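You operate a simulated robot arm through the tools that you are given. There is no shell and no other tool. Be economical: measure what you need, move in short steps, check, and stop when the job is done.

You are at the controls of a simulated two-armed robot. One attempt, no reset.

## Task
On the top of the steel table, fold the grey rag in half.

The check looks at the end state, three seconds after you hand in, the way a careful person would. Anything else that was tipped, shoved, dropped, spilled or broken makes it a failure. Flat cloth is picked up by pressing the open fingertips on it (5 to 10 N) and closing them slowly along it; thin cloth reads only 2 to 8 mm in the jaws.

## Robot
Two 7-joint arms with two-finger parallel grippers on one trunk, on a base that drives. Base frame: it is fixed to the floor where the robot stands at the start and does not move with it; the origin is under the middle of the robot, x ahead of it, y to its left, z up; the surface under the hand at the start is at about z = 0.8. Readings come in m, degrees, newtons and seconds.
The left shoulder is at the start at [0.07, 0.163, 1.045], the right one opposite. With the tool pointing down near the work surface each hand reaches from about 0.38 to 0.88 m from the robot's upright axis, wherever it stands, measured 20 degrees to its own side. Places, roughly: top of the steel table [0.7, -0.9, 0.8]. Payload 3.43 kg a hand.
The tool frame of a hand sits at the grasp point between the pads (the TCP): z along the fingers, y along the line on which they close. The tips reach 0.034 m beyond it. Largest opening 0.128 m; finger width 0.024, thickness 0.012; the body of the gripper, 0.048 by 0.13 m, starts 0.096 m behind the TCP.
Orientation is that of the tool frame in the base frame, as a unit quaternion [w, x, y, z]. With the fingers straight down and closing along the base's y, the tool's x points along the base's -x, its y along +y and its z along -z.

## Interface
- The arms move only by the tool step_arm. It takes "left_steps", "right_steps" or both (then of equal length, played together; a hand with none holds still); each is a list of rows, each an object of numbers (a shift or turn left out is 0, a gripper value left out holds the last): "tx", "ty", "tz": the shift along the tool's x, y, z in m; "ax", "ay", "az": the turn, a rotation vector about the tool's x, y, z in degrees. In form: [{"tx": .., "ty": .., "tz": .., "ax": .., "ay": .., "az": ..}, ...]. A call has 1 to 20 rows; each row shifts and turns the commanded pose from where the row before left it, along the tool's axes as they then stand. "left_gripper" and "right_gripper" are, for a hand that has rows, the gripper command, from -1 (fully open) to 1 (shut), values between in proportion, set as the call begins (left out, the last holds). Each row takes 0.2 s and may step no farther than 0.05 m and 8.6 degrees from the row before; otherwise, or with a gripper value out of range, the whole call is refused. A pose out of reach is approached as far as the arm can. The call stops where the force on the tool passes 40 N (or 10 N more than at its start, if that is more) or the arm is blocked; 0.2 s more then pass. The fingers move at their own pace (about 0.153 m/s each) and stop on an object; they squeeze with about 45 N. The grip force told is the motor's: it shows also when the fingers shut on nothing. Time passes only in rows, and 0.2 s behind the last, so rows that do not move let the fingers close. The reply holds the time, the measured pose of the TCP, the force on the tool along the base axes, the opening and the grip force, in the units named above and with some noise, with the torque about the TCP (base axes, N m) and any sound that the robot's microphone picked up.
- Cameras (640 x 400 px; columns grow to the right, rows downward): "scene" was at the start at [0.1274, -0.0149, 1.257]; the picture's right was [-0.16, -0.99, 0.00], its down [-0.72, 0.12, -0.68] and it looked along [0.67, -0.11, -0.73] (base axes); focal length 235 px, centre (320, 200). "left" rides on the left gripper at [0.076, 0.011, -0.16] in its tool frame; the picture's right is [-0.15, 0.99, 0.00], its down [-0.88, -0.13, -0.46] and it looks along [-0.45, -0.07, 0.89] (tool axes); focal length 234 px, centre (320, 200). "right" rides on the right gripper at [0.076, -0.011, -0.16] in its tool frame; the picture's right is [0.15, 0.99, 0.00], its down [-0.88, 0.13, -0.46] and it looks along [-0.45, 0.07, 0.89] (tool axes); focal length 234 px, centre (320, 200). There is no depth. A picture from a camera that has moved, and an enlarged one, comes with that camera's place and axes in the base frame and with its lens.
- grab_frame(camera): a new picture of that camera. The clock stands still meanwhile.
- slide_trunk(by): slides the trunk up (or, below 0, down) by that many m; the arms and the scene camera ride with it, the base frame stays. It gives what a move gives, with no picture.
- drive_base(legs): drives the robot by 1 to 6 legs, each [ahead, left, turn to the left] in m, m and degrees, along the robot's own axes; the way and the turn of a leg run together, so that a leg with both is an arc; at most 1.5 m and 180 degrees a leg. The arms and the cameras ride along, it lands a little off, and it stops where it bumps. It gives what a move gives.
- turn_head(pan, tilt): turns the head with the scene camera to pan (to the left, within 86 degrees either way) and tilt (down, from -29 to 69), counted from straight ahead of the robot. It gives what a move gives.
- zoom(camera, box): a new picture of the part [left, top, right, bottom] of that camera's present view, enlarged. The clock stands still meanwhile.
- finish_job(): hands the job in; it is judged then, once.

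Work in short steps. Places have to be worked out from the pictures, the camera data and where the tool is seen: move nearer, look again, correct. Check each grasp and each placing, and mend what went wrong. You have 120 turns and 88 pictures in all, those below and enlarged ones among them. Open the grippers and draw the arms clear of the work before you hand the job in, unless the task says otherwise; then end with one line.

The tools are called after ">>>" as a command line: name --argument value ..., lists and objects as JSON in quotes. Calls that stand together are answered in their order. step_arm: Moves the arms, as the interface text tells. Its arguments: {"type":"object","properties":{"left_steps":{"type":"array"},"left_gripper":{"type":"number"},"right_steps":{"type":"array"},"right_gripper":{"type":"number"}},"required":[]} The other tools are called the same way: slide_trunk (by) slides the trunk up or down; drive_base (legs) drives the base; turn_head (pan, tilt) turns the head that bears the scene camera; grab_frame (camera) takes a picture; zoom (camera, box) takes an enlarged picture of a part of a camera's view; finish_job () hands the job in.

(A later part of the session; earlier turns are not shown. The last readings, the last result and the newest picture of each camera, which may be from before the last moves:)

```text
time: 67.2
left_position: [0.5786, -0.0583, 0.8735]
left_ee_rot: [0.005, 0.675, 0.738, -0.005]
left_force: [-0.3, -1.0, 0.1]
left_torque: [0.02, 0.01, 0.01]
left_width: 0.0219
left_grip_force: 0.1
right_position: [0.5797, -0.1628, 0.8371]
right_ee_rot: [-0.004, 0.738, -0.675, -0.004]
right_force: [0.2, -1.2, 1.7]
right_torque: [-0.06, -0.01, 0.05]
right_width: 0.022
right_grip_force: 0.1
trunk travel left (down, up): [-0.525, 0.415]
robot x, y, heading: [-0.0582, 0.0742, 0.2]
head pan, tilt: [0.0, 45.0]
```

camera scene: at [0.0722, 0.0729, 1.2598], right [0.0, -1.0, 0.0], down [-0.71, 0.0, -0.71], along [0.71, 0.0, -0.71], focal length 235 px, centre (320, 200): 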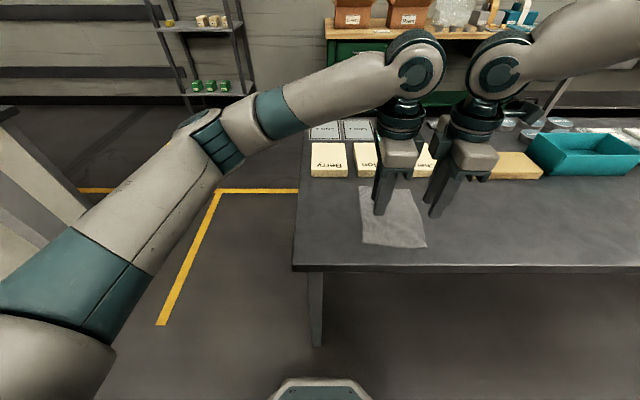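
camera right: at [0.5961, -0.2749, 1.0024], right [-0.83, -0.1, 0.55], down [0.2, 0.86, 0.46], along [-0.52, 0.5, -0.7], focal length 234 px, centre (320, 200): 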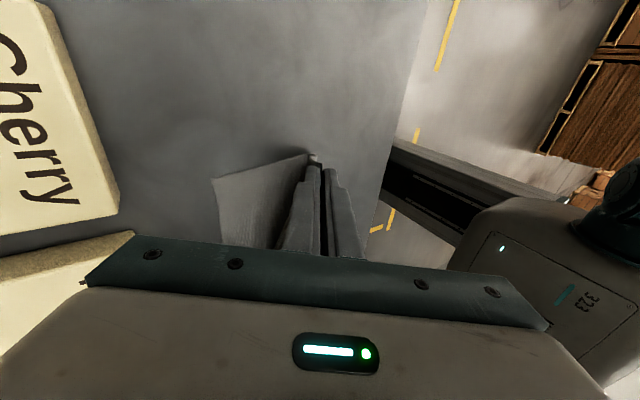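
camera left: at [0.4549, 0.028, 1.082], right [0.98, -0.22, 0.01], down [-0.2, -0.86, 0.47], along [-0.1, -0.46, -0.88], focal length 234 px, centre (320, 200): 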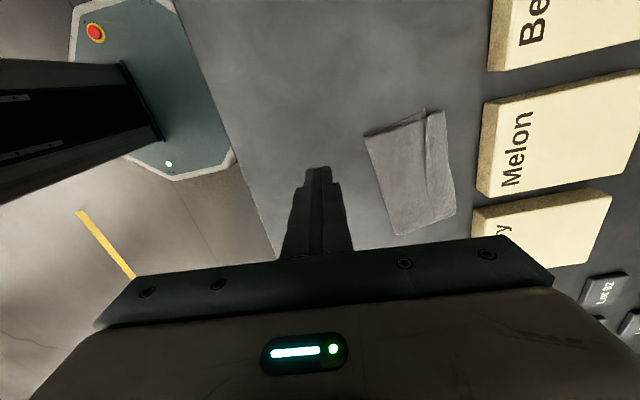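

Light contact at about 2 N. I add 0.3 mm and close slowly.

>>> step_arm --right_steps '[{"tz": 0.0003}, {}]' --right_gripper 0.74

>>> step_arm --right_steps '[{}, {}]' --right_gripper 0.83

>>> zoom --camera "right" --box '[160, 90, 400, 240]'

```text
time: 67.8
left_position: [0.5784, -0.0572, 0.8727]
left_ee_rot: [0.005, 0.675, 0.738, -0.006]
left_force: [0.0, 0.1, 0.2]
left_torque: [-0.03, 0.01, 0.04]
left_width: 0.022
left_grip_force: 0.0
right_position: [0.5802, -0.1619, 0.8362]
right_ee_rot: [-0.005, 0.739, -0.674, -0.002]
right_force: [0.2, 0.0, 1.9]
right_torque: [-0.04, 0.01, -0.01]
right_width: 0.0162
right_grip_force: 0.0
trunk travel left (down, up): [-0.525, 0.415]
robot x, y, heading: [-0.0606, 0.0759, 0.1]
head pan, tilt: [0.0, 45.0]
```

```text
time: 68.4
left_position: [0.5776, -0.0584, 0.8733]
left_ee_rot: [0.005, 0.676, 0.737, -0.005]
left_force: [-0.4, 0.2, -0.2]
left_torque: [0.0, -0.03, 0.0]
left_width: 0.0221
left_grip_force: 0.1
right_position: [0.5788, -0.1629, 0.8374]
right_ee_rot: [-0.005, 0.738, -0.674, -0.003]
right_force: [0.0, -0.7, 3.4]
right_torque: [-0.04, 0.03, 0.02]
right_width: 0.0108
right_grip_force: 0.0
trunk travel left (down, up): [-0.525, 0.415]
robot x, y, heading: [-0.0583, 0.0713, 0.4]
head pan, tilt: [0.0, 45.0]
```

```text
2.67 times, centred on (280, 165) of right
camera zoom: at [0.5974, -0.2385, 0.9956], right [-0.97, -0.23, 0.0], down [-0.21, 0.86, 0.46], along [-0.1, 0.45, -0.89], focal length 624 px, centre (427, 293)
```

zoom: 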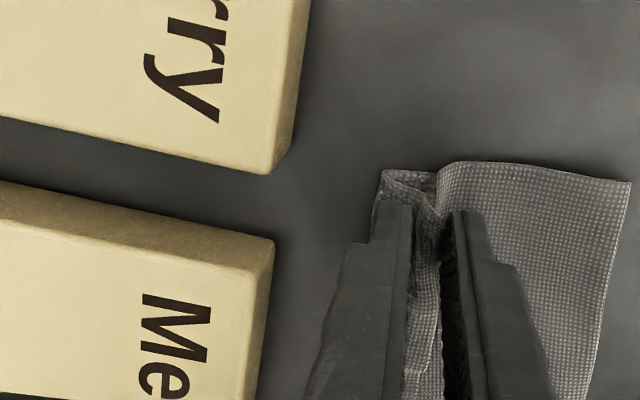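

Both the hem edge and a small ridge of the layer under it are buckling up. I close, lift a little and reopen, so that the hem edge is left standing and can be swept from behind.

>>> step_arm --right_steps '[{}, {}, {}]' --right_gripper 1

>>> step_arm --right_steps '[{"tz": -0.008}, {"tz": -0.008}, {"tz": -0.008}, {"tz": -0.008}, {}]'

>>> zoom --camera "right" --box '[160, 90, 400, 240]'

>>> zoom --camera "left" --box '[240, 90, 480, 240]'

```text
time: 69.2
left_position: [0.5783, -0.0577, 0.8744]
left_ee_rot: [0.004, 0.675, 0.737, -0.005]
left_force: [0.3, -0.3, 0.2]
left_torque: [0.02, 0.01, 0.0]
left_width: 0.022
left_grip_force: 0.1
right_position: [0.5793, -0.1612, 0.8374]
right_ee_rot: [-0.005, 0.738, -0.675, -0.004]
right_force: [0.3, 0.9, 3.5]
right_torque: [-0.02, 0.01, 0.0]
right_width: 0.0032
right_grip_force: 38.0
trunk travel left (down, up): [-0.525, 0.415]
robot x, y, heading: [-0.0593, 0.0707, 0.6]
head pan, tilt: [0.0, 45.0]
```

```text
time: 70.4
left_position: [0.5791, -0.0577, 0.8743]
left_ee_rot: [0.005, 0.676, 0.737, -0.005]
left_force: [-0.3, -0.1, 0.4]
left_torque: [0.05, 0.04, 0.01]
left_width: 0.0217
left_grip_force: 0.1
right_position: [0.5804, -0.1631, 0.8683]
right_ee_rot: [-0.005, 0.738, -0.675, -0.003]
right_force: [0.2, 0.2, 0.1]
right_torque: [-0.03, -0.03, -0.01]
right_width: 0.0034
right_grip_force: 37.7
trunk travel left (down, up): [-0.525, 0.415]
robot x, y, heading: [-0.0563, 0.0743, 0.1]
head pan, tilt: [0.0, 45.0]
```

```text
2.67 times, centred on (280, 165) of right
camera zoom: at [0.598, -0.2392, 1.0271], right [-0.97, -0.23, 0.0], down [-0.21, 0.86, 0.46], along [-0.11, 0.45, -0.89], focal length 624 px, centre (427, 293)
```

zoom: 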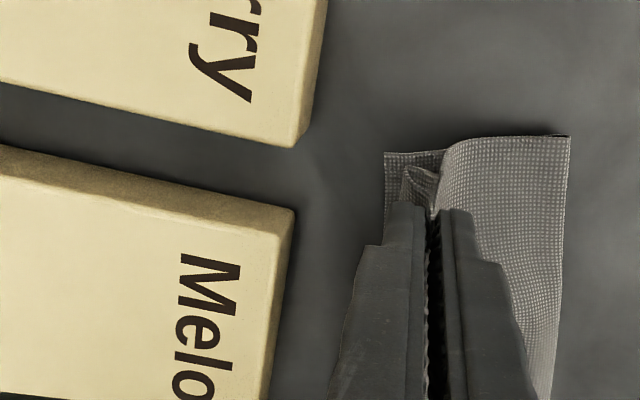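

```text
2.67 times, centred on (360, 165) of left
camera zoom: at [0.5829, 0.0208, 1.0317], right [1.0, -0.06, 0.0], down [-0.05, -0.88, 0.47], along [-0.03, -0.47, -0.88], focal length 624 px, centre (213, 293)
```

zoom: 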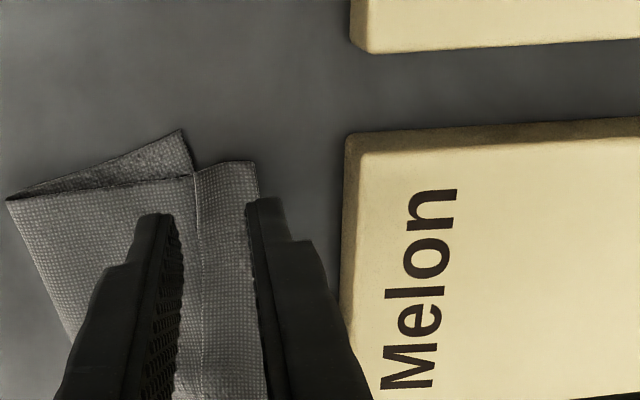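

The right hand lifted the upper layer with the hem edge in the jaws. I release it here, move the hand up, and see how the hem falls.

>>> step_arm --right_steps '[{}, {}, {"tz": -0.01}, {"tz": -0.03}, {"tz": -0.02, "ty": 0.04}, {"ty": 0.04}]' --left_steps '[{}, {}, {"tz": -0.01}, {"tz": -0.03}, {"tz": -0.02, "ty": -0.04}, {"ty": -0.04}]' --right_gripper 0.4

>>> zoom --camera "right" --box '[120, 60, 400, 235]'

>>> zoom --camera "left" --box '[240, 60, 520, 235]'

```text
time: 71.8
left_position: [0.497, -0.0653, 0.9359]
left_ee_rot: [0.005, 0.676, 0.737, -0.005]
left_force: [-0.3, -0.7, 0.0]
left_torque: [-0.02, -0.03, 0.0]
left_width: 0.0219
left_grip_force: 0.0
right_position: [0.5021, -0.1704, 0.9289]
right_ee_rot: [-0.005, 0.738, -0.674, -0.003]
right_force: [-0.6, 0.4, 0.0]
right_torque: [0.02, 0.01, -0.02]
right_width: 0.0387
right_grip_force: 0.1
trunk travel left (down, up): [-0.525, 0.415]
robot x, y, heading: [-0.0568, 0.0737, 0.5]
head pan, tilt: [0.0, 45.0]
```

```text
2.29 times, centred on (260, 148) of right
camera zoom: at [0.5195, -0.2467, 1.0872], right [-0.97, -0.23, -0.01], down [-0.21, 0.86, 0.46], along [-0.1, 0.45, -0.89], focal length 535 px, centre (457, 320)
```

zoom: 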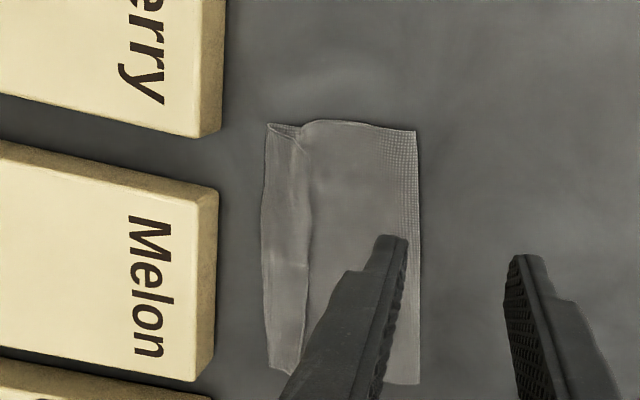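

```text
2.29 times, centred on (380, 148) of left
camera zoom: at [0.5017, 0.0142, 1.0932], right [1.0, -0.06, 0.0], down [-0.05, -0.88, 0.47], along [-0.03, -0.47, -0.88], focal length 535 px, centre (183, 320)
```

zoom: 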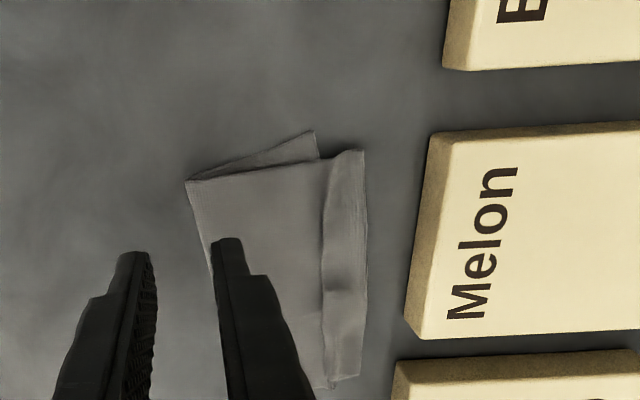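

I need to know whether the left end is a hem or an overhang, so I zoom tightly on that strip.

>>> zoom --camera "left" --box '[320, 110, 410, 235]'

```text
3.20 times, centred on (365, 172) of left
camera zoom: at [0.5017, 0.0142, 1.0932], right [1.0, -0.06, 0.0], down [-0.05, -0.88, 0.47], along [-0.03, -0.47, -0.88], focal length 749 px, centre (176, 288)
```

zoom: 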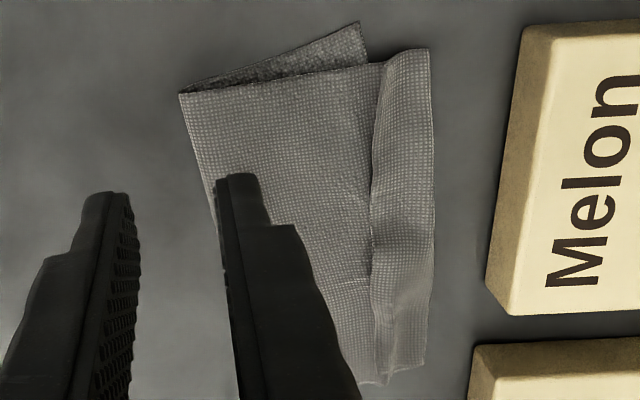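

Still ambiguous. I look at it from the front with the scene camera at higher zoom, first moving the hands apart and back out of the line of sight.

>>> step_arm --left_steps '[{"tx": 0.04}, {"tx": 0.04}, {"tx": 0.03}, {"tz": -0.02}]' --right_steps '[{"tx": 0.04}, {"tx": 0.04}, {"tx": 0.03}, {"tz": -0.02}]'

>>> zoom --camera "scene" --box '[345, 170, 425, 220]'

```text
time: 72.8
left_position: [0.4888, 0.0451, 0.9512]
left_ee_rot: [0.006, 0.676, 0.737, -0.004]
left_force: [0.3, 0.2, 0.6]
left_torque: [0.02, -0.01, -0.03]
left_width: 0.0219
left_grip_force: 0.0
right_position: [0.5099, -0.2794, 0.9465]
right_ee_rot: [-0.005, 0.738, -0.675, -0.003]
right_force: [-0.3, -0.1, -0.2]
right_torque: [0.01, -0.02, 0.03]
right_width: 0.0386
right_grip_force: 0.0
trunk travel left (down, up): [-0.525, 0.415]
robot x, y, heading: [-0.0555, 0.0734, 0.3]
head pan, tilt: [0.0, 45.0]
```

```text
8.00 times, centred on (385, 195) of scene
camera zoom: at [0.0701, 0.0721, 1.26], right [0.0, -1.0, 0.0], down [-0.71, 0.0, -0.71], along [0.71, 0.0, -0.71], focal length 1882 px, centre (-200, 240)
```

zoom: 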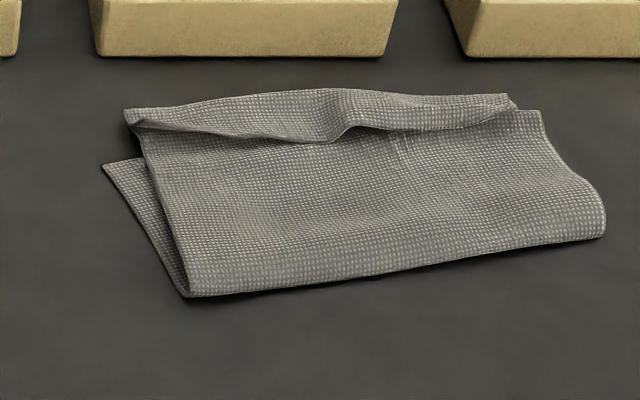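

The strip seems to stand up with a lip in the middle. For a grazing side view, I roll the right hand so that its camera looks along the strip.

>>> step_arm --right_steps '[{"tx": 0.03, "ty": -0.03}, {"tx": 0.03, "ty": -0.02}, {"ay": -8}, {"ay": -8}, {"ay": -8}, {"ay": -8}, {"ay": -8}, {}]'

>>> grab_frame --camera "right"

```text
time: 74.6
left_position: [0.4898, 0.0457, 0.951]
left_ee_rot: [0.006, 0.676, 0.737, -0.005]
left_force: [0.4, 0.8, 0.5]
left_torque: [-0.02, 0.0, 0.01]
left_width: 0.0222
left_grip_force: 0.1
right_position: [0.566, -0.3344, 0.9469]
right_ee_rot: [-0.235, 0.693, -0.632, -0.255]
right_force: [0.2, -0.3, 0.0]
right_torque: [0.0, 0.01, 0.0]
right_width: 0.0383
right_grip_force: 0.1
trunk travel left (down, up): [-0.525, 0.415]
robot x, y, heading: [-0.0611, 0.0778, 0.3]
head pan, tilt: [0.0, 45.0]
```

```text
25 pictures are left
camera right: at [0.5907, -0.4947, 1.0186], right [-0.97, -0.2, -0.1], down [-0.17, 0.36, 0.92], along [-0.15, 0.91, -0.38], focal length 234 px, centre (320, 200)
```

right: 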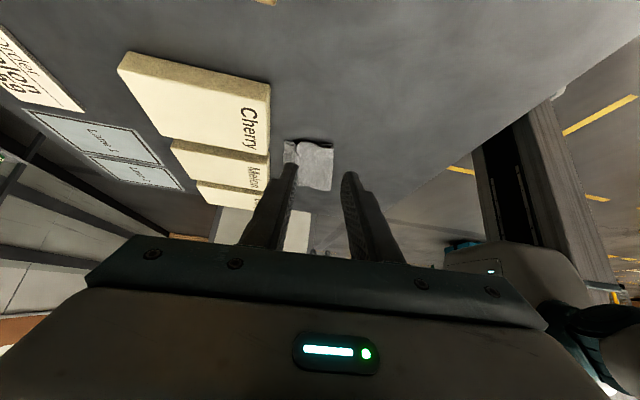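

The view works. I zoom in on the rag.

>>> zoom --camera "right" --box '[270, 125, 350, 195]'

```text
5.71 times, centred on (310, 160) of right
camera zoom: at [0.5907, -0.4947, 1.0186], right [-0.97, -0.2, -0.1], down [-0.17, 0.36, 0.92], along [-0.15, 0.91, -0.38], focal length 1338 px, centre (377, 429)
```

zoom: 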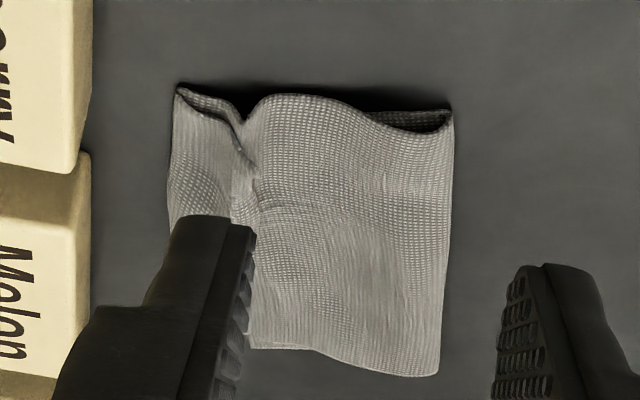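

This confirms it is still a hem: its free edge is the near line, with a raised lip around y ≈ -0.12. I'll bring the closed left hand behind that lip and sweep under it without pressing.

>>> step_arm --left_steps '[{"tx": -0.04, "ty": 0.0065}, {"tx": -0.04, "ty": 0.0065}, {"tx": -0.04, "ty": 0.0065}, {"tx": -0.041, "ty": 0.0065}, {"tz": 0.03}, {"tz": 0.03}, {"tz": 0.03}, {"tz": 0.015}, {"tz": 0.003}, {}]' --left_gripper 1

>>> zoom --camera "left" --box '[240, 90, 480, 240]'

```text
time: 76.8
left_position: [0.5293, -0.1137, 0.8464]
left_ee_rot: [0.005, 0.676, 0.737, -0.005]
left_force: [0.2, -0.4, 0.0]
left_torque: [0.0, 0.0, -0.01]
left_width: 0.0
left_grip_force: 32.9
right_position: [0.564, -0.3351, 0.9464]
right_ee_rot: [-0.235, 0.693, -0.633, -0.255]
right_force: [0.8, 0.3, -0.6]
right_torque: [0.02, -0.03, 0.04]
right_width: 0.0385
right_grip_force: 0.0
trunk travel left (down, up): [-0.525, 0.415]
robot x, y, heading: [-0.0599, 0.073, 0.2]
head pan, tilt: [0.0, 45.0]
```

```text
2.67 times, centred on (360, 165) of left
camera zoom: at [0.5335, -0.0361, 1.0043], right [1.0, -0.06, 0.0], down [-0.05, -0.88, 0.47], along [-0.03, -0.47, -0.88], focal length 624 px, centre (213, 293)
```

zoom: 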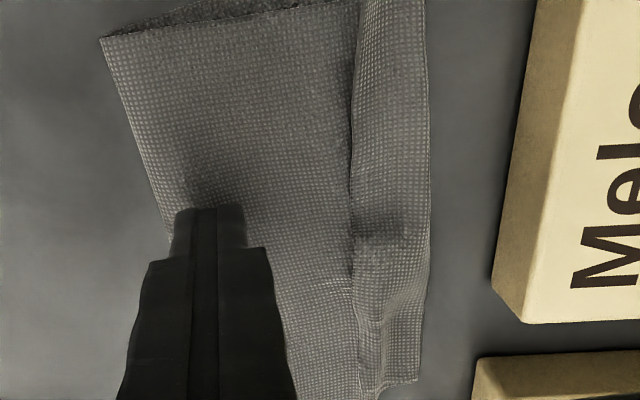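

The lip lies about 3.4 cm ahead of the finger. I lower 4 mm and sweep to just under it.

>>> step_arm --left_steps '[{"tz": 0.002}, {"tz": 0.002}, {"ty": 0.007}, {"ty": 0.007}, {"ty": 0.007}, {"ty": 0.007}, {"ty": 0.007}, {"ty": 0.005}]'

>>> zoom --camera "left" --box '[240, 90, 480, 240]'

>>> zoom --camera "scene" --box '[345, 170, 425, 220]'

```text
time: 78.6
left_position: [0.5707, -0.1115, 0.841]
left_ee_rot: [0.005, 0.676, 0.737, -0.004]
left_force: [0.2, 0.1, 0.2]
left_torque: [-0.02, 0.0, 0.01]
left_width: 0.0
left_grip_force: 32.9
right_position: [0.565, -0.3348, 0.9464]
right_ee_rot: [-0.235, 0.693, -0.632, -0.255]
right_force: [-0.6, 0.4, 0.0]
right_torque: [0.0, -0.01, -0.01]
right_width: 0.0385
right_grip_force: 0.0
trunk travel left (down, up): [-0.525, 0.415]
robot x, y, heading: [-0.0574, 0.0707, 0.2]
head pan, tilt: [0.0, 45.0]
```

```text
2.67 times, centred on (360, 165) of left
camera zoom: at [0.5746, -0.0322, 1.0], right [1.0, -0.06, 0.0], down [-0.05, -0.88, 0.47], along [-0.03, -0.47, -0.88], focal length 624 px, centre (213, 293)
```

zoom: 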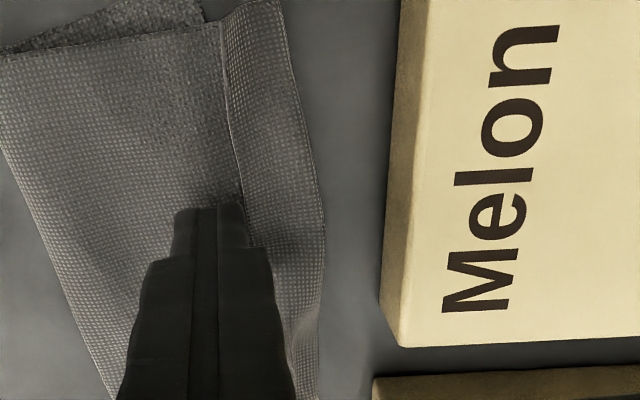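

```text
8.00 times, centred on (385, 195) of scene
camera zoom: at [0.0714, 0.0718, 1.2599], right [0.0, -1.0, 0.0], down [-0.71, 0.0, -0.71], along [0.71, 0.0, -0.71], focal length 1882 px, centre (-200, 240)
```

zoom: 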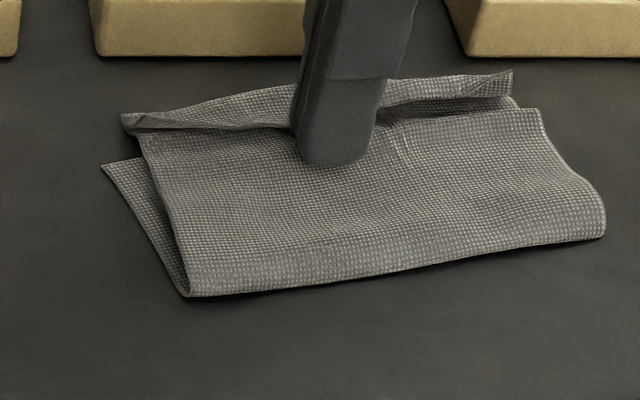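

The finger is pushing the hem upright from behind, and it lifts clear at the right too. I continue forward.

>>> step_arm --left_steps '[{"ty": 0.005}, {"ty": 0.005}, {"ty": 0.005}, {"ty": 0.005}, {"ty": 0.005}]'

>>> zoom --camera "scene" --box '[345, 170, 425, 220]'

```text
time: 79.8
left_position: [0.5928, -0.1095, 0.8427]
left_ee_rot: [0.005, 0.675, 0.738, -0.004]
left_force: [0.8, -0.6, 0.0]
left_torque: [0.01, 0.02, -0.01]
left_width: 0.0002
left_grip_force: 32.8
right_position: [0.5642, -0.3356, 0.9471]
right_ee_rot: [-0.235, 0.692, -0.633, -0.255]
right_force: [-0.3, -0.1, 0.0]
right_torque: [0.0, -0.02, -0.04]
right_width: 0.0384
right_grip_force: 0.0
trunk travel left (down, up): [-0.525, 0.415]
robot x, y, heading: [-0.0599, 0.0733, 0.1]
head pan, tilt: [0.0, 45.0]
```

```text
8.00 times, centred on (385, 195) of scene
camera zoom: at [0.0714, 0.0717, 1.2599], right [0.0, -1.0, 0.0], down [-0.71, 0.0, -0.71], along [0.71, 0.0, -0.71], focal length 1882 px, centre (-200, 240)
```

zoom: 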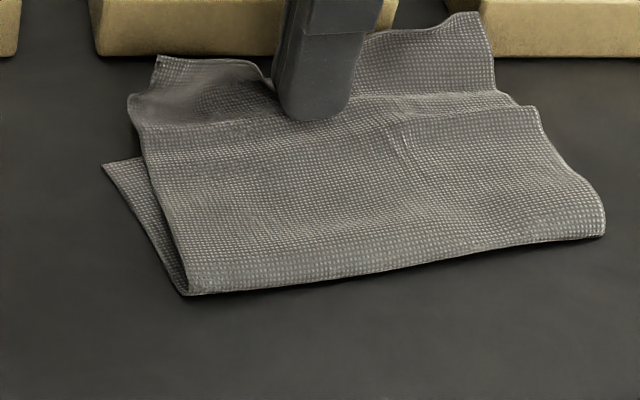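

The flap is fully turned up with its free edge standing, which suits a proper edge pinch. I slide the left hand sideways to y ≈ -0.06 so it keeps supporting the flap, and bring the right hand upright again to pinch the right part.

>>> step_arm --left_steps '[{"tx": 0.01}, {"tx": 0.01}, {"tx": 0.01}, {"tx": 0.01}, {"tx": 0.008}, {}, {}, {}, {}, {}]' --right_steps '[{"ay": 8}, {"ay": 8}, {"ay": 8}, {"ay": 8}, {"ay": 8}, {"tx": -0.02, "ty": -0.016}, {"tx": -0.03, "ty": -0.016}, {"tx": -0.03, "ty": -0.017}, {"tx": -0.02}, {"tx": -0.02}]' --right_gripper 0.53

>>> zoom --camera "right" --box '[160, 60, 480, 260]'

>>> zoom --camera "scene" --box '[345, 170, 425, 220]'

```text
time: 82.0
left_position: [0.5893, -0.059, 0.8422]
left_ee_rot: [0.006, 0.675, 0.738, -0.006]
left_force: [-0.1, 0.5, 0.1]
left_torque: [0.0, 0.03, 0.02]
left_width: 0.0
left_grip_force: 32.7
right_position: [0.6027, -0.2092, 0.9485]
right_ee_rot: [-0.003, 0.738, -0.675, -0.003]
right_force: [-0.8, -0.4, -0.1]
right_torque: [-0.02, 0.04, -0.02]
right_width: 0.0302
right_grip_force: 0.1
trunk travel left (down, up): [-0.525, 0.415]
robot x, y, heading: [-0.0598, 0.0749, 0.2]
head pan, tilt: [0.0, 45.0]
```

```text
2.00 times, centred on (320, 160) of right
camera zoom: at [0.6209, -0.2857, 1.1061], right [-0.97, -0.23, 0.0], down [-0.21, 0.86, 0.46], along [-0.11, 0.45, -0.89], focal length 468 px, centre (320, 280)
```

zoom: 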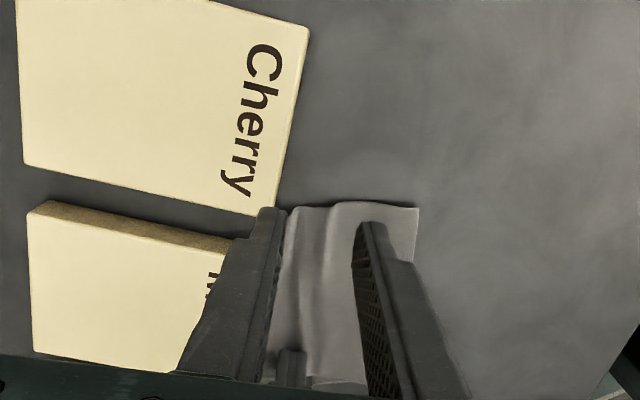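

```text
8.00 times, centred on (385, 195) of scene
camera zoom: at [0.0716, 0.0728, 1.2598], right [0.0, -1.0, 0.0], down [-0.71, 0.0, -0.71], along [0.71, 0.0, -0.71], focal length 1882 px, centre (-200, 240)
```

zoom: 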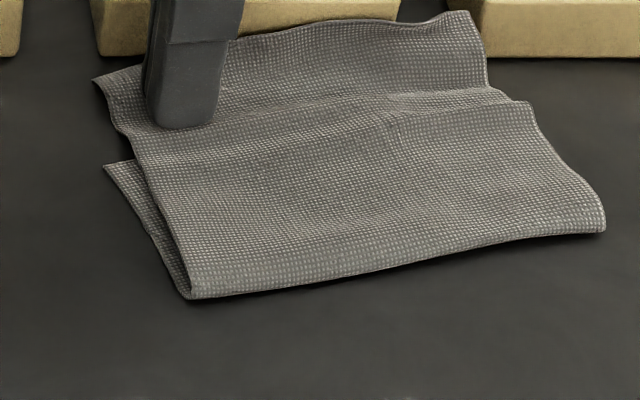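

The edge is fully unrolled now and stands, leaning slightly forward, at x ≈ 0.60–0.62. I bring the right hand down with a small opening around it at x ≈ 0.603, keeping about 4 mm clear of the block face at 0.630.

>>> step_arm --right_steps '[{"tx": -0.022, "ty": -0.0019}, {"tx": -0.022, "ty": -0.0019}, {"tz": 0.03}, {"tz": 0.03}, {}]' --right_gripper 0.656

>>> zoom --camera "right" --box '[160, 90, 400, 240]'

```text
time: 83.2
left_position: [0.5896, -0.0604, 0.8416]
left_ee_rot: [0.006, 0.675, 0.738, -0.005]
left_force: [0.5, -0.7, 0.0]
left_torque: [0.03, 0.02, 0.0]
left_width: 0.0
left_grip_force: 32.9
right_position: [0.6032, -0.1669, 0.889]
right_ee_rot: [-0.006, 0.738, -0.675, -0.003]
right_force: [0.9, 0.3, 0.4]
right_torque: [-0.04, 0.01, 0.01]
right_width: 0.0219
right_grip_force: 0.0
trunk travel left (down, up): [-0.525, 0.415]
robot x, y, heading: [-0.0597, 0.0746, 0.2]
head pan, tilt: [0.0, 45.0]
```

```text
2.67 times, centred on (280, 165) of right
camera zoom: at [0.6206, -0.2431, 1.0476], right [-0.97, -0.23, 0.0], down [-0.21, 0.86, 0.46], along [-0.1, 0.45, -0.89], focal length 624 px, centre (427, 293)
```

zoom: 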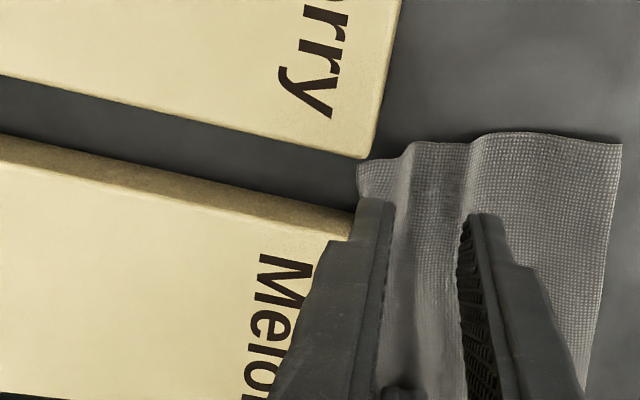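

The edge lies forward towards the gap between the blocks. A ridge pinch just inside it, carried back towards the robot, will trail the edge flat behind. I reopen the left hand there and lower both to near contact.

>>> step_arm --left_steps '[{"tz": -0.02}, {"tz": -0.005}, {}, {"tz": 0.015}, {"tz": 0.01}, {"tz": 0.002}, {}]' --right_steps '[{"tz": 0.015}, {"tz": 0.015}, {"tz": 0.01}, {"tz": 0.005}, {"tz": 0.003}, {"tz": 0.002}, {}]' --left_gripper 0.656

>>> step_arm --left_steps '[{"tz": 0.001}, {"tz": 0.001}, {}]' --right_steps '[{"tz": 0.001}, {}, {}]'

```text
time: 84.8
left_position: [0.5889, -0.0602, 0.8387]
left_ee_rot: [0.005, 0.676, 0.737, -0.005]
left_force: [0.4, -0.2, -0.1]
left_torque: [-0.03, 0.01, 0.01]
left_width: 0.0219
left_grip_force: 0.0
right_position: [0.6044, -0.1656, 0.8382]
right_ee_rot: [-0.005, 0.738, -0.674, -0.003]
right_force: [-0.2, -0.5, 0.3]
right_torque: [0.0, 0.03, 0.01]
right_width: 0.0219
right_grip_force: 0.0
trunk travel left (down, up): [-0.525, 0.415]
robot x, y, heading: [-0.0582, 0.0682, 0.1]
head pan, tilt: [0.0, 45.0]
```

```text
time: 85.6
left_position: [0.5898, -0.0601, 0.8365]
left_ee_rot: [0.004, 0.675, 0.737, -0.005]
left_force: [-0.3, -0.1, 2.7]
left_torque: [0.01, 0.04, -0.01]
left_width: 0.0218
left_grip_force: 0.0
right_position: [0.6036, -0.1671, 0.837]
right_ee_rot: [-0.005, 0.739, -0.674, -0.003]
right_force: [-0.6, -0.7, 0.4]
right_torque: [0.02, -0.01, 0.01]
right_width: 0.022
right_grip_force: 0.1
trunk travel left (down, up): [-0.525, 0.415]
robot x, y, heading: [-0.0618, 0.0697, 0.0]
head pan, tilt: [0.0, 45.0]
```

Left has contact at 2.7 N. The right goes 1 mm lower, then I check.

>>> step_arm --left_steps '[{}, {}, {}]' --right_steps '[{"tz": 0.0008}, {"tz": 0.0004}, {}]'

```text
time: 86.4
left_position: [0.5887, -0.0598, 0.8375]
left_ee_rot: [0.005, 0.675, 0.737, -0.005]
left_force: [-0.3, 0.6, 1.8]
left_torque: [0.01, 0.0, 0.0]
left_width: 0.0217
left_grip_force: 0.1
right_position: [0.6025, -0.1658, 0.8368]
right_ee_rot: [-0.006, 0.738, -0.675, -0.002]
right_force: [1.3, -0.6, 2.6]
right_torque: [-0.04, 0.02, 0.02]
right_width: 0.0222
right_grip_force: 0.1
trunk travel left (down, up): [-0.525, 0.415]
robot x, y, heading: [-0.0562, 0.0751, 0.2]
head pan, tilt: [0.0, 45.0]
```

Both are in light contact. I press 0.3 mm more and close slowly.

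>>> step_arm --left_steps '[{"tz": 0.0004}, {}]' --right_steps '[{"tz": 0.0003}, {}]' --left_gripper 0.74 --right_gripper 0.74

>>> step_arm --left_steps '[{}, {}]' --right_steps '[{}, {}]' --left_gripper 0.83 --right_gripper 0.83

>>> step_arm --left_steps '[{}, {}]' --right_steps '[{}, {}]' --left_gripper 0.91 --right_gripper 0.91

>>> step_arm --left_steps '[{}, {}, {}]' --right_steps '[{}, {}, {}]' --left_gripper 1 --right_gripper 1

>>> zoom --camera "right" --box '[160, 90, 400, 240]'

>>> zoom --camera "left" --box '[240, 90, 480, 240]'

```text
time: 87.0
left_position: [0.5894, -0.0599, 0.8373]
left_ee_rot: [0.005, 0.676, 0.737, -0.005]
left_force: [-0.5, 0.3, 3.6]
left_torque: [0.02, 0.08, 0.01]
left_width: 0.017
left_grip_force: 0.1
right_position: [0.602, -0.1657, 0.8368]
right_ee_rot: [-0.004, 0.738, -0.674, -0.002]
right_force: [-0.6, -0.1, 1.4]
right_torque: [-0.04, 0.07, -0.01]
right_width: 0.0167
right_grip_force: 0.0
trunk travel left (down, up): [-0.525, 0.415]
robot x, y, heading: [-0.0556, 0.0745, 0.3]
head pan, tilt: [0.0, 45.0]
```

```text
time: 87.6
left_position: [0.5907, -0.0601, 0.8364]
left_ee_rot: [0.004, 0.676, 0.737, -0.004]
left_force: [0.1, 0.5, 3.2]
left_torque: [-0.02, 0.06, -0.01]
left_width: 0.0111
left_grip_force: 0.1
right_position: [0.6024, -0.165, 0.8359]
right_ee_rot: [-0.005, 0.739, -0.674, -0.003]
right_force: [-1.0, -0.5, 2.5]
right_torque: [-0.02, 0.02, 0.0]
right_width: 0.0109
right_grip_force: 0.1
trunk travel left (down, up): [-0.525, 0.415]
robot x, y, heading: [-0.0582, 0.0747, 0.2]
head pan, tilt: [0.0, 45.0]
```

```text
time: 88.2
left_position: [0.5885, -0.0602, 0.8364]
left_ee_rot: [0.005, 0.676, 0.737, -0.005]
left_force: [0.1, -0.1, 4.8]
left_torque: [0.01, 0.04, 0.0]
left_width: 0.0054
left_grip_force: 0.0
right_position: [0.6021, -0.1662, 0.8366]
right_ee_rot: [-0.005, 0.739, -0.674, -0.002]
right_force: [-0.3, 1.0, 2.7]
right_torque: [0.0, -0.03, 0.02]
right_width: 0.0057
right_grip_force: 0.2
trunk travel left (down, up): [-0.525, 0.415]
robot x, y, heading: [-0.0579, 0.074, 0.3]
head pan, tilt: [0.0, 45.0]
```

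```text
time: 89.0
left_position: [0.5899, -0.0607, 0.8354]
left_ee_rot: [0.005, 0.676, 0.737, -0.004]
left_force: [-0.2, 0.0, 3.8]
left_torque: [0.02, 0.04, 0.03]
left_width: 0.0
left_grip_force: 33.0
right_position: [0.6019, -0.1668, 0.8366]
right_ee_rot: [-0.004, 0.738, -0.674, -0.002]
right_force: [0.5, -0.3, 1.8]
right_torque: [0.03, 0.01, -0.03]
right_width: 0.0018
right_grip_force: 36.5
trunk travel left (down, up): [-0.525, 0.415]
robot x, y, heading: [-0.0591, 0.0705, -0.1]
head pan, tilt: [0.0, 45.0]
```

```text
2.67 times, centred on (280, 165) of right
camera zoom: at [0.6203, -0.2427, 0.9951], right [-0.97, -0.23, 0.0], down [-0.21, 0.86, 0.46], along [-0.1, 0.45, -0.89], focal length 624 px, centre (427, 293)
```

zoom: 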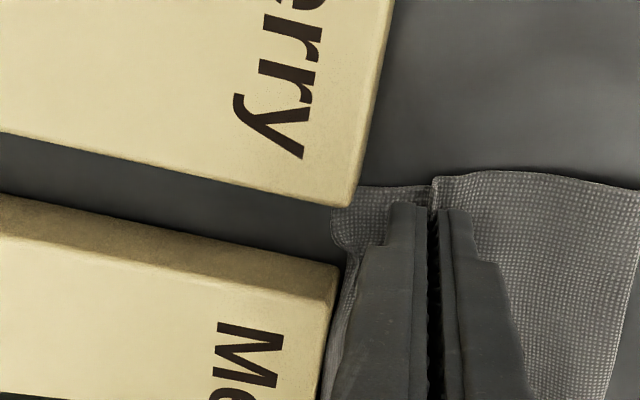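

```text
2.67 times, centred on (360, 165) of left
camera zoom: at [0.5942, 0.0185, 0.9949], right [1.0, -0.06, 0.0], down [-0.05, -0.88, 0.47], along [-0.03, -0.47, -0.88], focal length 624 px, centre (213, 293)
```

zoom: 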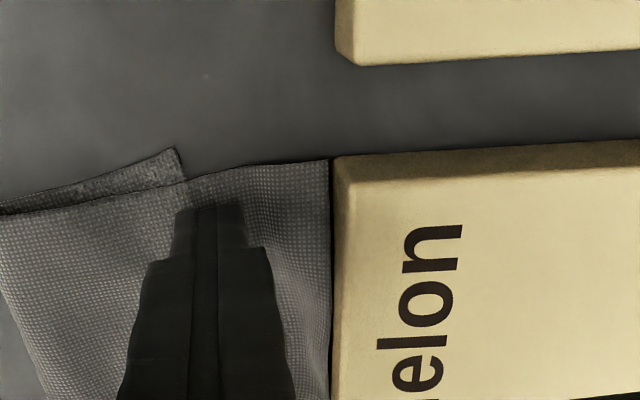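

Left shut flat (0 mm, no pinch) but presses the single upper layer against the table at 4 N; right holds a pinch. The upper edge overshoots the lower one by about 4 cm, so I press the left slightly more and drag both back 2 cm as a first step.

>>> step_arm --left_steps '[{"tz": 0.0004}, {"ty": -0.004}, {"ty": -0.004}, {"ty": -0.004}, {"ty": -0.004}, {"ty": -0.004}, {}]' --right_steps '[{"tz": -0.0005}, {"ty": 0.004}, {"ty": 0.004}, {"ty": 0.004}, {"ty": 0.004}, {"ty": 0.004}, {}]'

>>> zoom --camera "left" --box '[200, 90, 440, 240]'

>>> zoom --camera "scene" --box '[345, 170, 425, 220]'

```text
time: 90.6
left_position: [0.5692, -0.0625, 0.8359]
left_ee_rot: [0.005, 0.676, 0.737, -0.005]
left_force: [1.1, -0.1, 3.5]
left_torque: [0.04, -0.01, 0.03]
left_width: 0.0004
left_grip_force: 33.3
right_position: [0.5827, -0.1678, 0.8364]
right_ee_rot: [-0.004, 0.739, -0.674, -0.002]
right_force: [-0.5, 0.4, 2.1]
right_torque: [0.0, 0.0, 0.0]
right_width: 0.002
right_grip_force: 36.6
trunk travel left (down, up): [-0.525, 0.415]
robot x, y, heading: [-0.0583, 0.0779, 0.2]
head pan, tilt: [0.0, 45.0]
```

```text
2.67 times, centred on (320, 165) of left
camera zoom: at [0.5741, 0.0163, 0.9949], right [1.0, -0.06, 0.0], down [-0.05, -0.88, 0.47], along [-0.03, -0.47, -0.88], focal length 624 px, centre (320, 293)
```

zoom: 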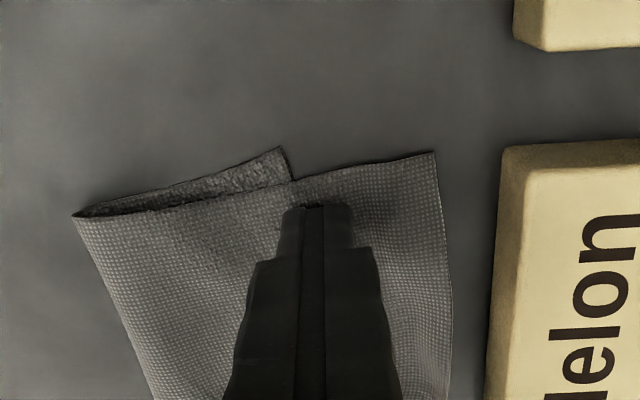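

```text
8.00 times, centred on (385, 195) of scene
camera zoom: at [0.0709, 0.0721, 1.2599], right [0.0, -1.0, 0.0], down [-0.71, 0.0, -0.71], along [0.71, 0.0, -0.71], focal length 1882 px, centre (-200, 240)
```

zoom: 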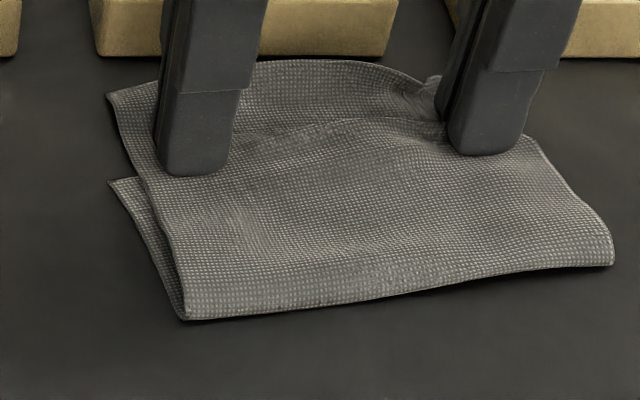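

The drag moves the upper layer, but the lower follows partway, and about 4.5 cm of overshoot remains at the left. Carrying the upper layer lifted is better: I re-pinch with the left hand, using a wider gap and firmer press, while the right keeps its hold.

>>> step_arm --left_steps '[{"tz": -0.012}, {"ty": 0.007}, {"ty": 0.006}, {"tz": 0.006}, {"tz": 0.004}, {"tz": 0.002}, {}]' --left_gripper 0.53

>>> step_arm --left_steps '[{"tz": 0.0006}, {}]'

```text
time: 92.2
left_position: [0.5825, -0.0614, 0.8379]
left_ee_rot: [0.005, 0.676, 0.737, -0.004]
left_force: [-0.4, 0.3, 0.6]
left_torque: [0.0, 0.02, 0.02]
left_width: 0.0299
left_grip_force: 0.0
right_position: [0.5833, -0.1678, 0.8364]
right_ee_rot: [-0.005, 0.738, -0.675, -0.003]
right_force: [-0.7, 0.4, 3.2]
right_torque: [-0.03, 0.01, 0.05]
right_width: 0.0019
right_grip_force: 36.7
trunk travel left (down, up): [-0.525, 0.415]
robot x, y, heading: [-0.0585, 0.0742, 0.4]
head pan, tilt: [0.0, 45.0]
```

```text
time: 92.8
left_position: [0.5814, -0.0606, 0.8367]
left_ee_rot: [0.006, 0.675, 0.737, -0.005]
left_force: [0.7, -0.8, 2.9]
left_torque: [0.0, 0.08, -0.01]
left_width: 0.0301
left_grip_force: 0.0
right_position: [0.5829, -0.1674, 0.8371]
right_ee_rot: [-0.005, 0.738, -0.674, -0.003]
right_force: [-0.6, 0.2, 2.7]
right_torque: [0.02, -0.01, 0.01]
right_width: 0.0018
right_grip_force: 35.9
trunk travel left (down, up): [-0.525, 0.415]
robot x, y, heading: [-0.0585, 0.0733, 0.1]
head pan, tilt: [0.0, 45.0]
```

I press 0.5 mm more, towards 8–10 N, and close slowly.

>>> step_arm --left_steps '[{"tz": 0.0005}, {}]' --left_gripper 0.6

>>> step_arm --left_steps '[{"tz": 0.0003}, {}]' --left_gripper 0.7

>>> step_arm --left_steps '[{}, {}]' --left_gripper 0.8

>>> step_arm --left_steps '[{}, {}]' --left_gripper 0.9

>>> step_arm --left_steps '[{}, {}, {}]' --left_gripper 1

```text
time: 93.4
left_position: [0.5807, -0.0621, 0.8363]
left_ee_rot: [0.006, 0.676, 0.737, -0.005]
left_force: [-0.7, 0.9, 5.1]
left_torque: [0.04, 0.1, -0.04]
left_width: 0.0254
left_grip_force: 0.0
right_position: [0.5811, -0.1677, 0.838]
right_ee_rot: [-0.004, 0.739, -0.674, -0.002]
right_force: [1.0, 0.1, 1.5]
right_torque: [0.02, -0.03, -0.01]
right_width: 0.0019
right_grip_force: 37.0
trunk travel left (down, up): [-0.525, 0.415]
robot x, y, heading: [-0.0567, 0.0738, 0.1]
head pan, tilt: [0.0, 45.0]
```

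```text
time: 94.0
left_position: [0.5814, -0.0609, 0.8359]
left_ee_rot: [0.006, 0.676, 0.737, -0.006]
left_force: [1.0, 1.1, 9.9]
left_torque: [0.01, 0.15, -0.01]
left_width: 0.0189
left_grip_force: 0.0
right_position: [0.5824, -0.1666, 0.8359]
right_ee_rot: [-0.005, 0.738, -0.675, -0.002]
right_force: [0.4, -0.3, 0.0]
right_torque: [-0.05, 0.04, 0.01]
right_width: 0.0021
right_grip_force: 36.8
trunk travel left (down, up): [-0.525, 0.415]
robot x, y, heading: [-0.0585, 0.0748, 0.4]
head pan, tilt: [0.0, 45.0]
```

```text
time: 94.6
left_position: [0.5823, -0.0615, 0.8351]
left_ee_rot: [0.006, 0.676, 0.737, -0.006]
left_force: [0.5, -0.7, 11.3]
left_torque: [-0.02, 0.13, 0.02]
left_width: 0.0121
left_grip_force: 0.1
right_position: [0.5819, -0.1671, 0.8372]
right_ee_rot: [-0.005, 0.738, -0.675, -0.002]
right_force: [-0.5, 0.2, 0.5]
right_torque: [-0.01, 0.04, -0.01]
right_width: 0.0018
right_grip_force: 36.8
trunk travel left (down, up): [-0.525, 0.415]
robot x, y, heading: [-0.0623, 0.0733, 0.2]
head pan, tilt: [0.0, 45.0]
```

```text
time: 95.2
left_position: [0.5807, -0.0626, 0.8362]
left_ee_rot: [0.006, 0.676, 0.737, -0.005]
left_force: [0.9, -1.2, 10.8]
left_torque: [0.01, 0.12, 0.01]
left_width: 0.0062
left_grip_force: 0.1
right_position: [0.5824, -0.1677, 0.8364]
right_ee_rot: [-0.005, 0.739, -0.674, -0.002]
right_force: [-0.9, 0.5, 0.8]
right_torque: [0.01, 0.0, 0.01]
right_width: 0.002
right_grip_force: 36.9
trunk travel left (down, up): [-0.525, 0.415]
robot x, y, heading: [-0.0616, 0.071, 0.4]
head pan, tilt: [0.0, 45.0]
```

```text
time: 96.0
left_position: [0.5818, -0.0613, 0.8371]
left_ee_rot: [0.006, 0.676, 0.737, -0.005]
left_force: [-0.6, -1.0, 11.2]
left_torque: [-0.09, 0.17, 0.0]
left_width: 0.0022
left_grip_force: 36.6
right_position: [0.5822, -0.1675, 0.8371]
right_ee_rot: [-0.005, 0.739, -0.674, -0.002]
right_force: [-0.2, 0.1, -0.4]
right_torque: [0.08, -0.02, -0.02]
right_width: 0.0019
right_grip_force: 37.1
trunk travel left (down, up): [-0.525, 0.415]
robot x, y, heading: [-0.0568, 0.0724, 0.0]
head pan, tilt: [0.0, 45.0]
```

Left now reads 2.2 mm, so it is holding. I lift both 2.5 cm and check.

>>> step_arm --left_steps '[{"tz": -0.006}, {"tz": -0.006}, {"tz": -0.006}, {"tz": -0.006, "ty": -0.003}, {"ty": -0.005}, {}]' --right_steps '[{"tz": -0.006}, {"tz": -0.006}, {"tz": -0.006}, {"tz": -0.006, "ty": 0.003}, {"ty": 0.005}, {}]'

>>> zoom --camera "scene" --box '[345, 165, 433, 220]'

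>>> zoom --camera "right" --box '[160, 90, 400, 240]'

```text
time: 97.4
left_position: [0.5743, -0.0634, 0.8593]
left_ee_rot: [0.005, 0.676, 0.737, -0.006]
left_force: [-0.7, -0.3, 0.6]
left_torque: [-0.01, 0.0, -0.05]
left_width: 0.0017
left_grip_force: 36.4
right_position: [0.5757, -0.1689, 0.8612]
right_ee_rot: [-0.005, 0.738, -0.674, -0.003]
right_force: [0.3, 0.2, -0.7]
right_torque: [0.0, 0.01, 0.01]
right_width: 0.0019
right_grip_force: 36.5
trunk travel left (down, up): [-0.525, 0.415]
robot x, y, heading: [-0.0625, 0.0742, 0.1]
head pan, tilt: [0.0, 45.0]
```

```text
7.27 times, centred on (389, 192) of scene
camera zoom: at [0.0714, 0.072, 1.2599], right [0.0, -1.0, 0.0], down [-0.71, 0.0, -0.71], along [0.71, 0.0, -0.71], focal length 1710 px, centre (-182, 254)
```

zoom: 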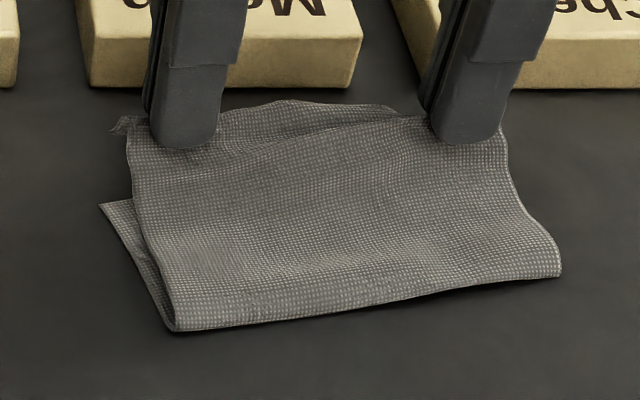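

```text
2.67 times, centred on (280, 165) of right
camera zoom: at [0.593, -0.2458, 1.0192], right [-0.97, -0.23, 0.0], down [-0.21, 0.86, 0.46], along [-0.11, 0.45, -0.89], focal length 624 px, centre (427, 293)
```

zoom: 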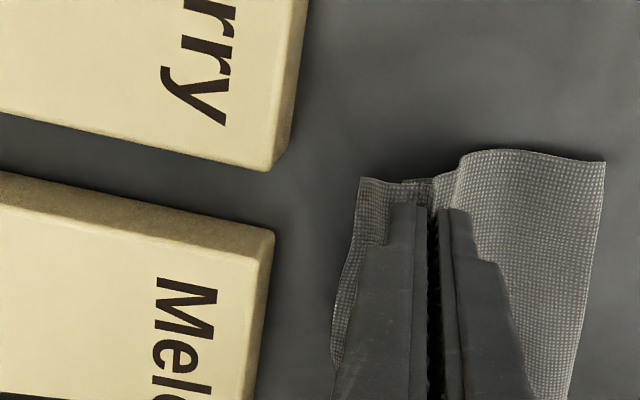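

Both hands hold the upper layer, with its edge trailing forward. I carry it back, 3.4 cm at the left and 1.8 cm at the right, with about 1 cm to +y to line the edges up, then lower.

>>> step_arm --left_steps '[{"ty": -0.0068, "tx": 0.0024}, {"ty": -0.0068, "tx": 0.0024}, {"ty": -0.0068, "tx": 0.0024}, {"ty": -0.0068, "tx": 0.0024}, {"ty": -0.0068, "tx": 0.0024}, {"tz": 0.007}, {"tz": 0.007}, {"tz": 0.004}, {}]' --right_steps '[{"ty": 0.0036, "tx": -0.0024}, {"ty": 0.0036, "tx": -0.0024}, {"ty": 0.0036, "tx": -0.0024}, {"ty": 0.0036, "tx": -0.0024}, {"ty": 0.0036, "tx": -0.0024}, {"tz": 0.007}, {"tz": 0.007}, {"tz": 0.005}, {}]'

>>> zoom --camera "left" --box '[200, 90, 440, 240]'

>>> zoom --camera "right" --box '[160, 90, 400, 240]'

```text
time: 99.4
left_position: [0.5405, -0.0529, 0.8414]
left_ee_rot: [0.005, 0.675, 0.737, -0.005]
left_force: [-0.5, -0.1, 1.1]
left_torque: [-0.04, 0.03, -0.04]
left_width: 0.0017
left_grip_force: 36.7
right_position: [0.5567, -0.1583, 0.8407]
right_ee_rot: [-0.004, 0.739, -0.674, -0.003]
right_force: [0.8, 0.4, 0.3]
right_torque: [0.03, -0.02, 0.01]
right_width: 0.0018
right_grip_force: 36.3
trunk travel left (down, up): [-0.525, 0.415]
robot x, y, heading: [-0.059, 0.0698, 0.1]
head pan, tilt: [0.0, 45.0]
```

```text
2.67 times, centred on (320, 165) of left
camera zoom: at [0.5446, 0.0254, 0.9994], right [1.0, -0.06, 0.0], down [-0.05, -0.88, 0.47], along [-0.03, -0.47, -0.88], focal length 624 px, centre (320, 293)
```

zoom: 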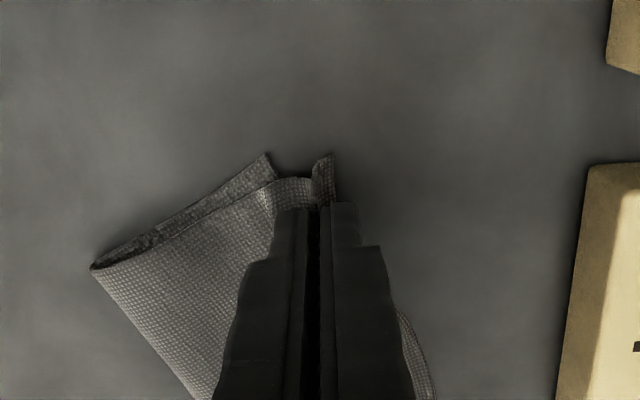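

```text
2.67 times, centred on (280, 165) of right
camera zoom: at [0.5739, -0.2345, 0.9995], right [-0.97, -0.23, 0.0], down [-0.21, 0.86, 0.46], along [-0.11, 0.45, -0.89], focal length 624 px, centre (427, 293)
```

zoom: 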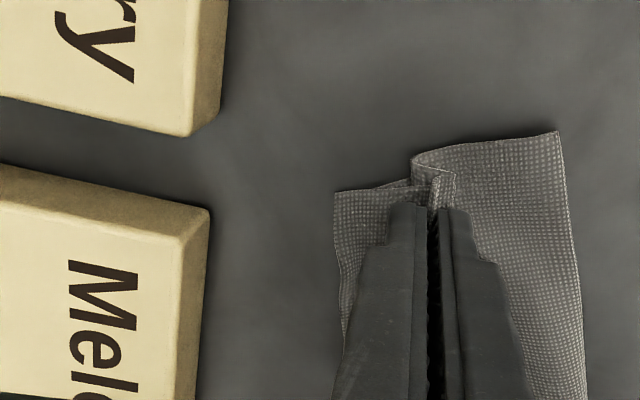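

The lower layer followed again and the rag is now turned about 24°. I'll roll the fold line instead: lift the upper edge high and back over the fold so that its slack lays down on the table, then bring it forward again.

>>> step_arm --left_steps '[{"tz": -0.012, "ty": -0.004, "tx": -0.001}, {"tz": -0.012, "ty": -0.006, "tx": -0.002}, {"tz": -0.012, "ty": -0.009, "tx": -0.003}, {"tz": -0.012, "ty": -0.009, "tx": -0.003}, {"tz": -0.008, "ty": -0.009, "tx": -0.003}, {"ty": -0.009, "tx": -0.003}, {}]' --right_steps '[{"tz": -0.012, "ty": 0.003, "tx": 0.001}, {"tz": -0.012, "ty": 0.004, "tx": 0.0015}, {"tz": -0.012, "ty": 0.006, "tx": 0.002}, {"tz": -0.012, "ty": 0.006, "tx": 0.002}, {"tz": -0.008, "ty": 0.007, "tx": 0.0025}, {"ty": 0.007, "tx": 0.0025}, {}]'

>>> zoom --camera "scene" --box '[340, 165, 436, 225]'

```text
time: 101.0
left_position: [0.4951, -0.072, 0.897]
left_ee_rot: [0.005, 0.676, 0.737, -0.005]
left_force: [0.9, -0.2, -0.5]
left_torque: [0.01, 0.03, -0.04]
left_width: 0.0017
left_grip_force: 36.9
right_position: [0.5247, -0.1725, 0.8976]
right_ee_rot: [-0.004, 0.739, -0.674, -0.003]
right_force: [0.2, 0.3, 0.1]
right_torque: [0.03, 0.01, 0.01]
right_width: 0.0022
right_grip_force: 37.1
trunk travel left (down, up): [-0.525, 0.415]
robot x, y, heading: [-0.059, 0.0731, 0.1]
head pan, tilt: [0.0, 45.0]
```

```text
6.67 times, centred on (388, 195) of scene
camera zoom: at [0.0716, 0.0721, 1.2598], right [0.0, -1.0, 0.0], down [-0.71, 0.0, -0.71], along [0.71, 0.0, -0.71], focal length 1568 px, centre (-133, 233)
```

zoom: 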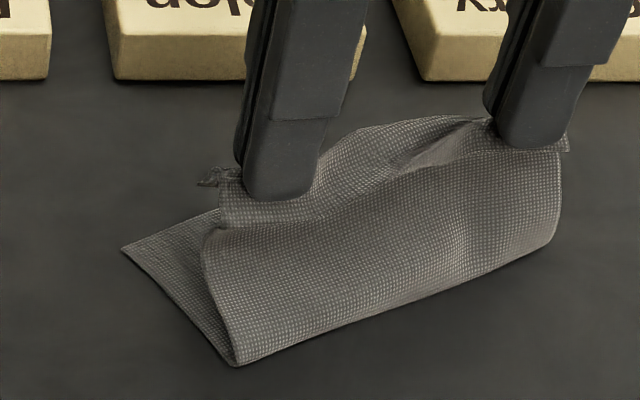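

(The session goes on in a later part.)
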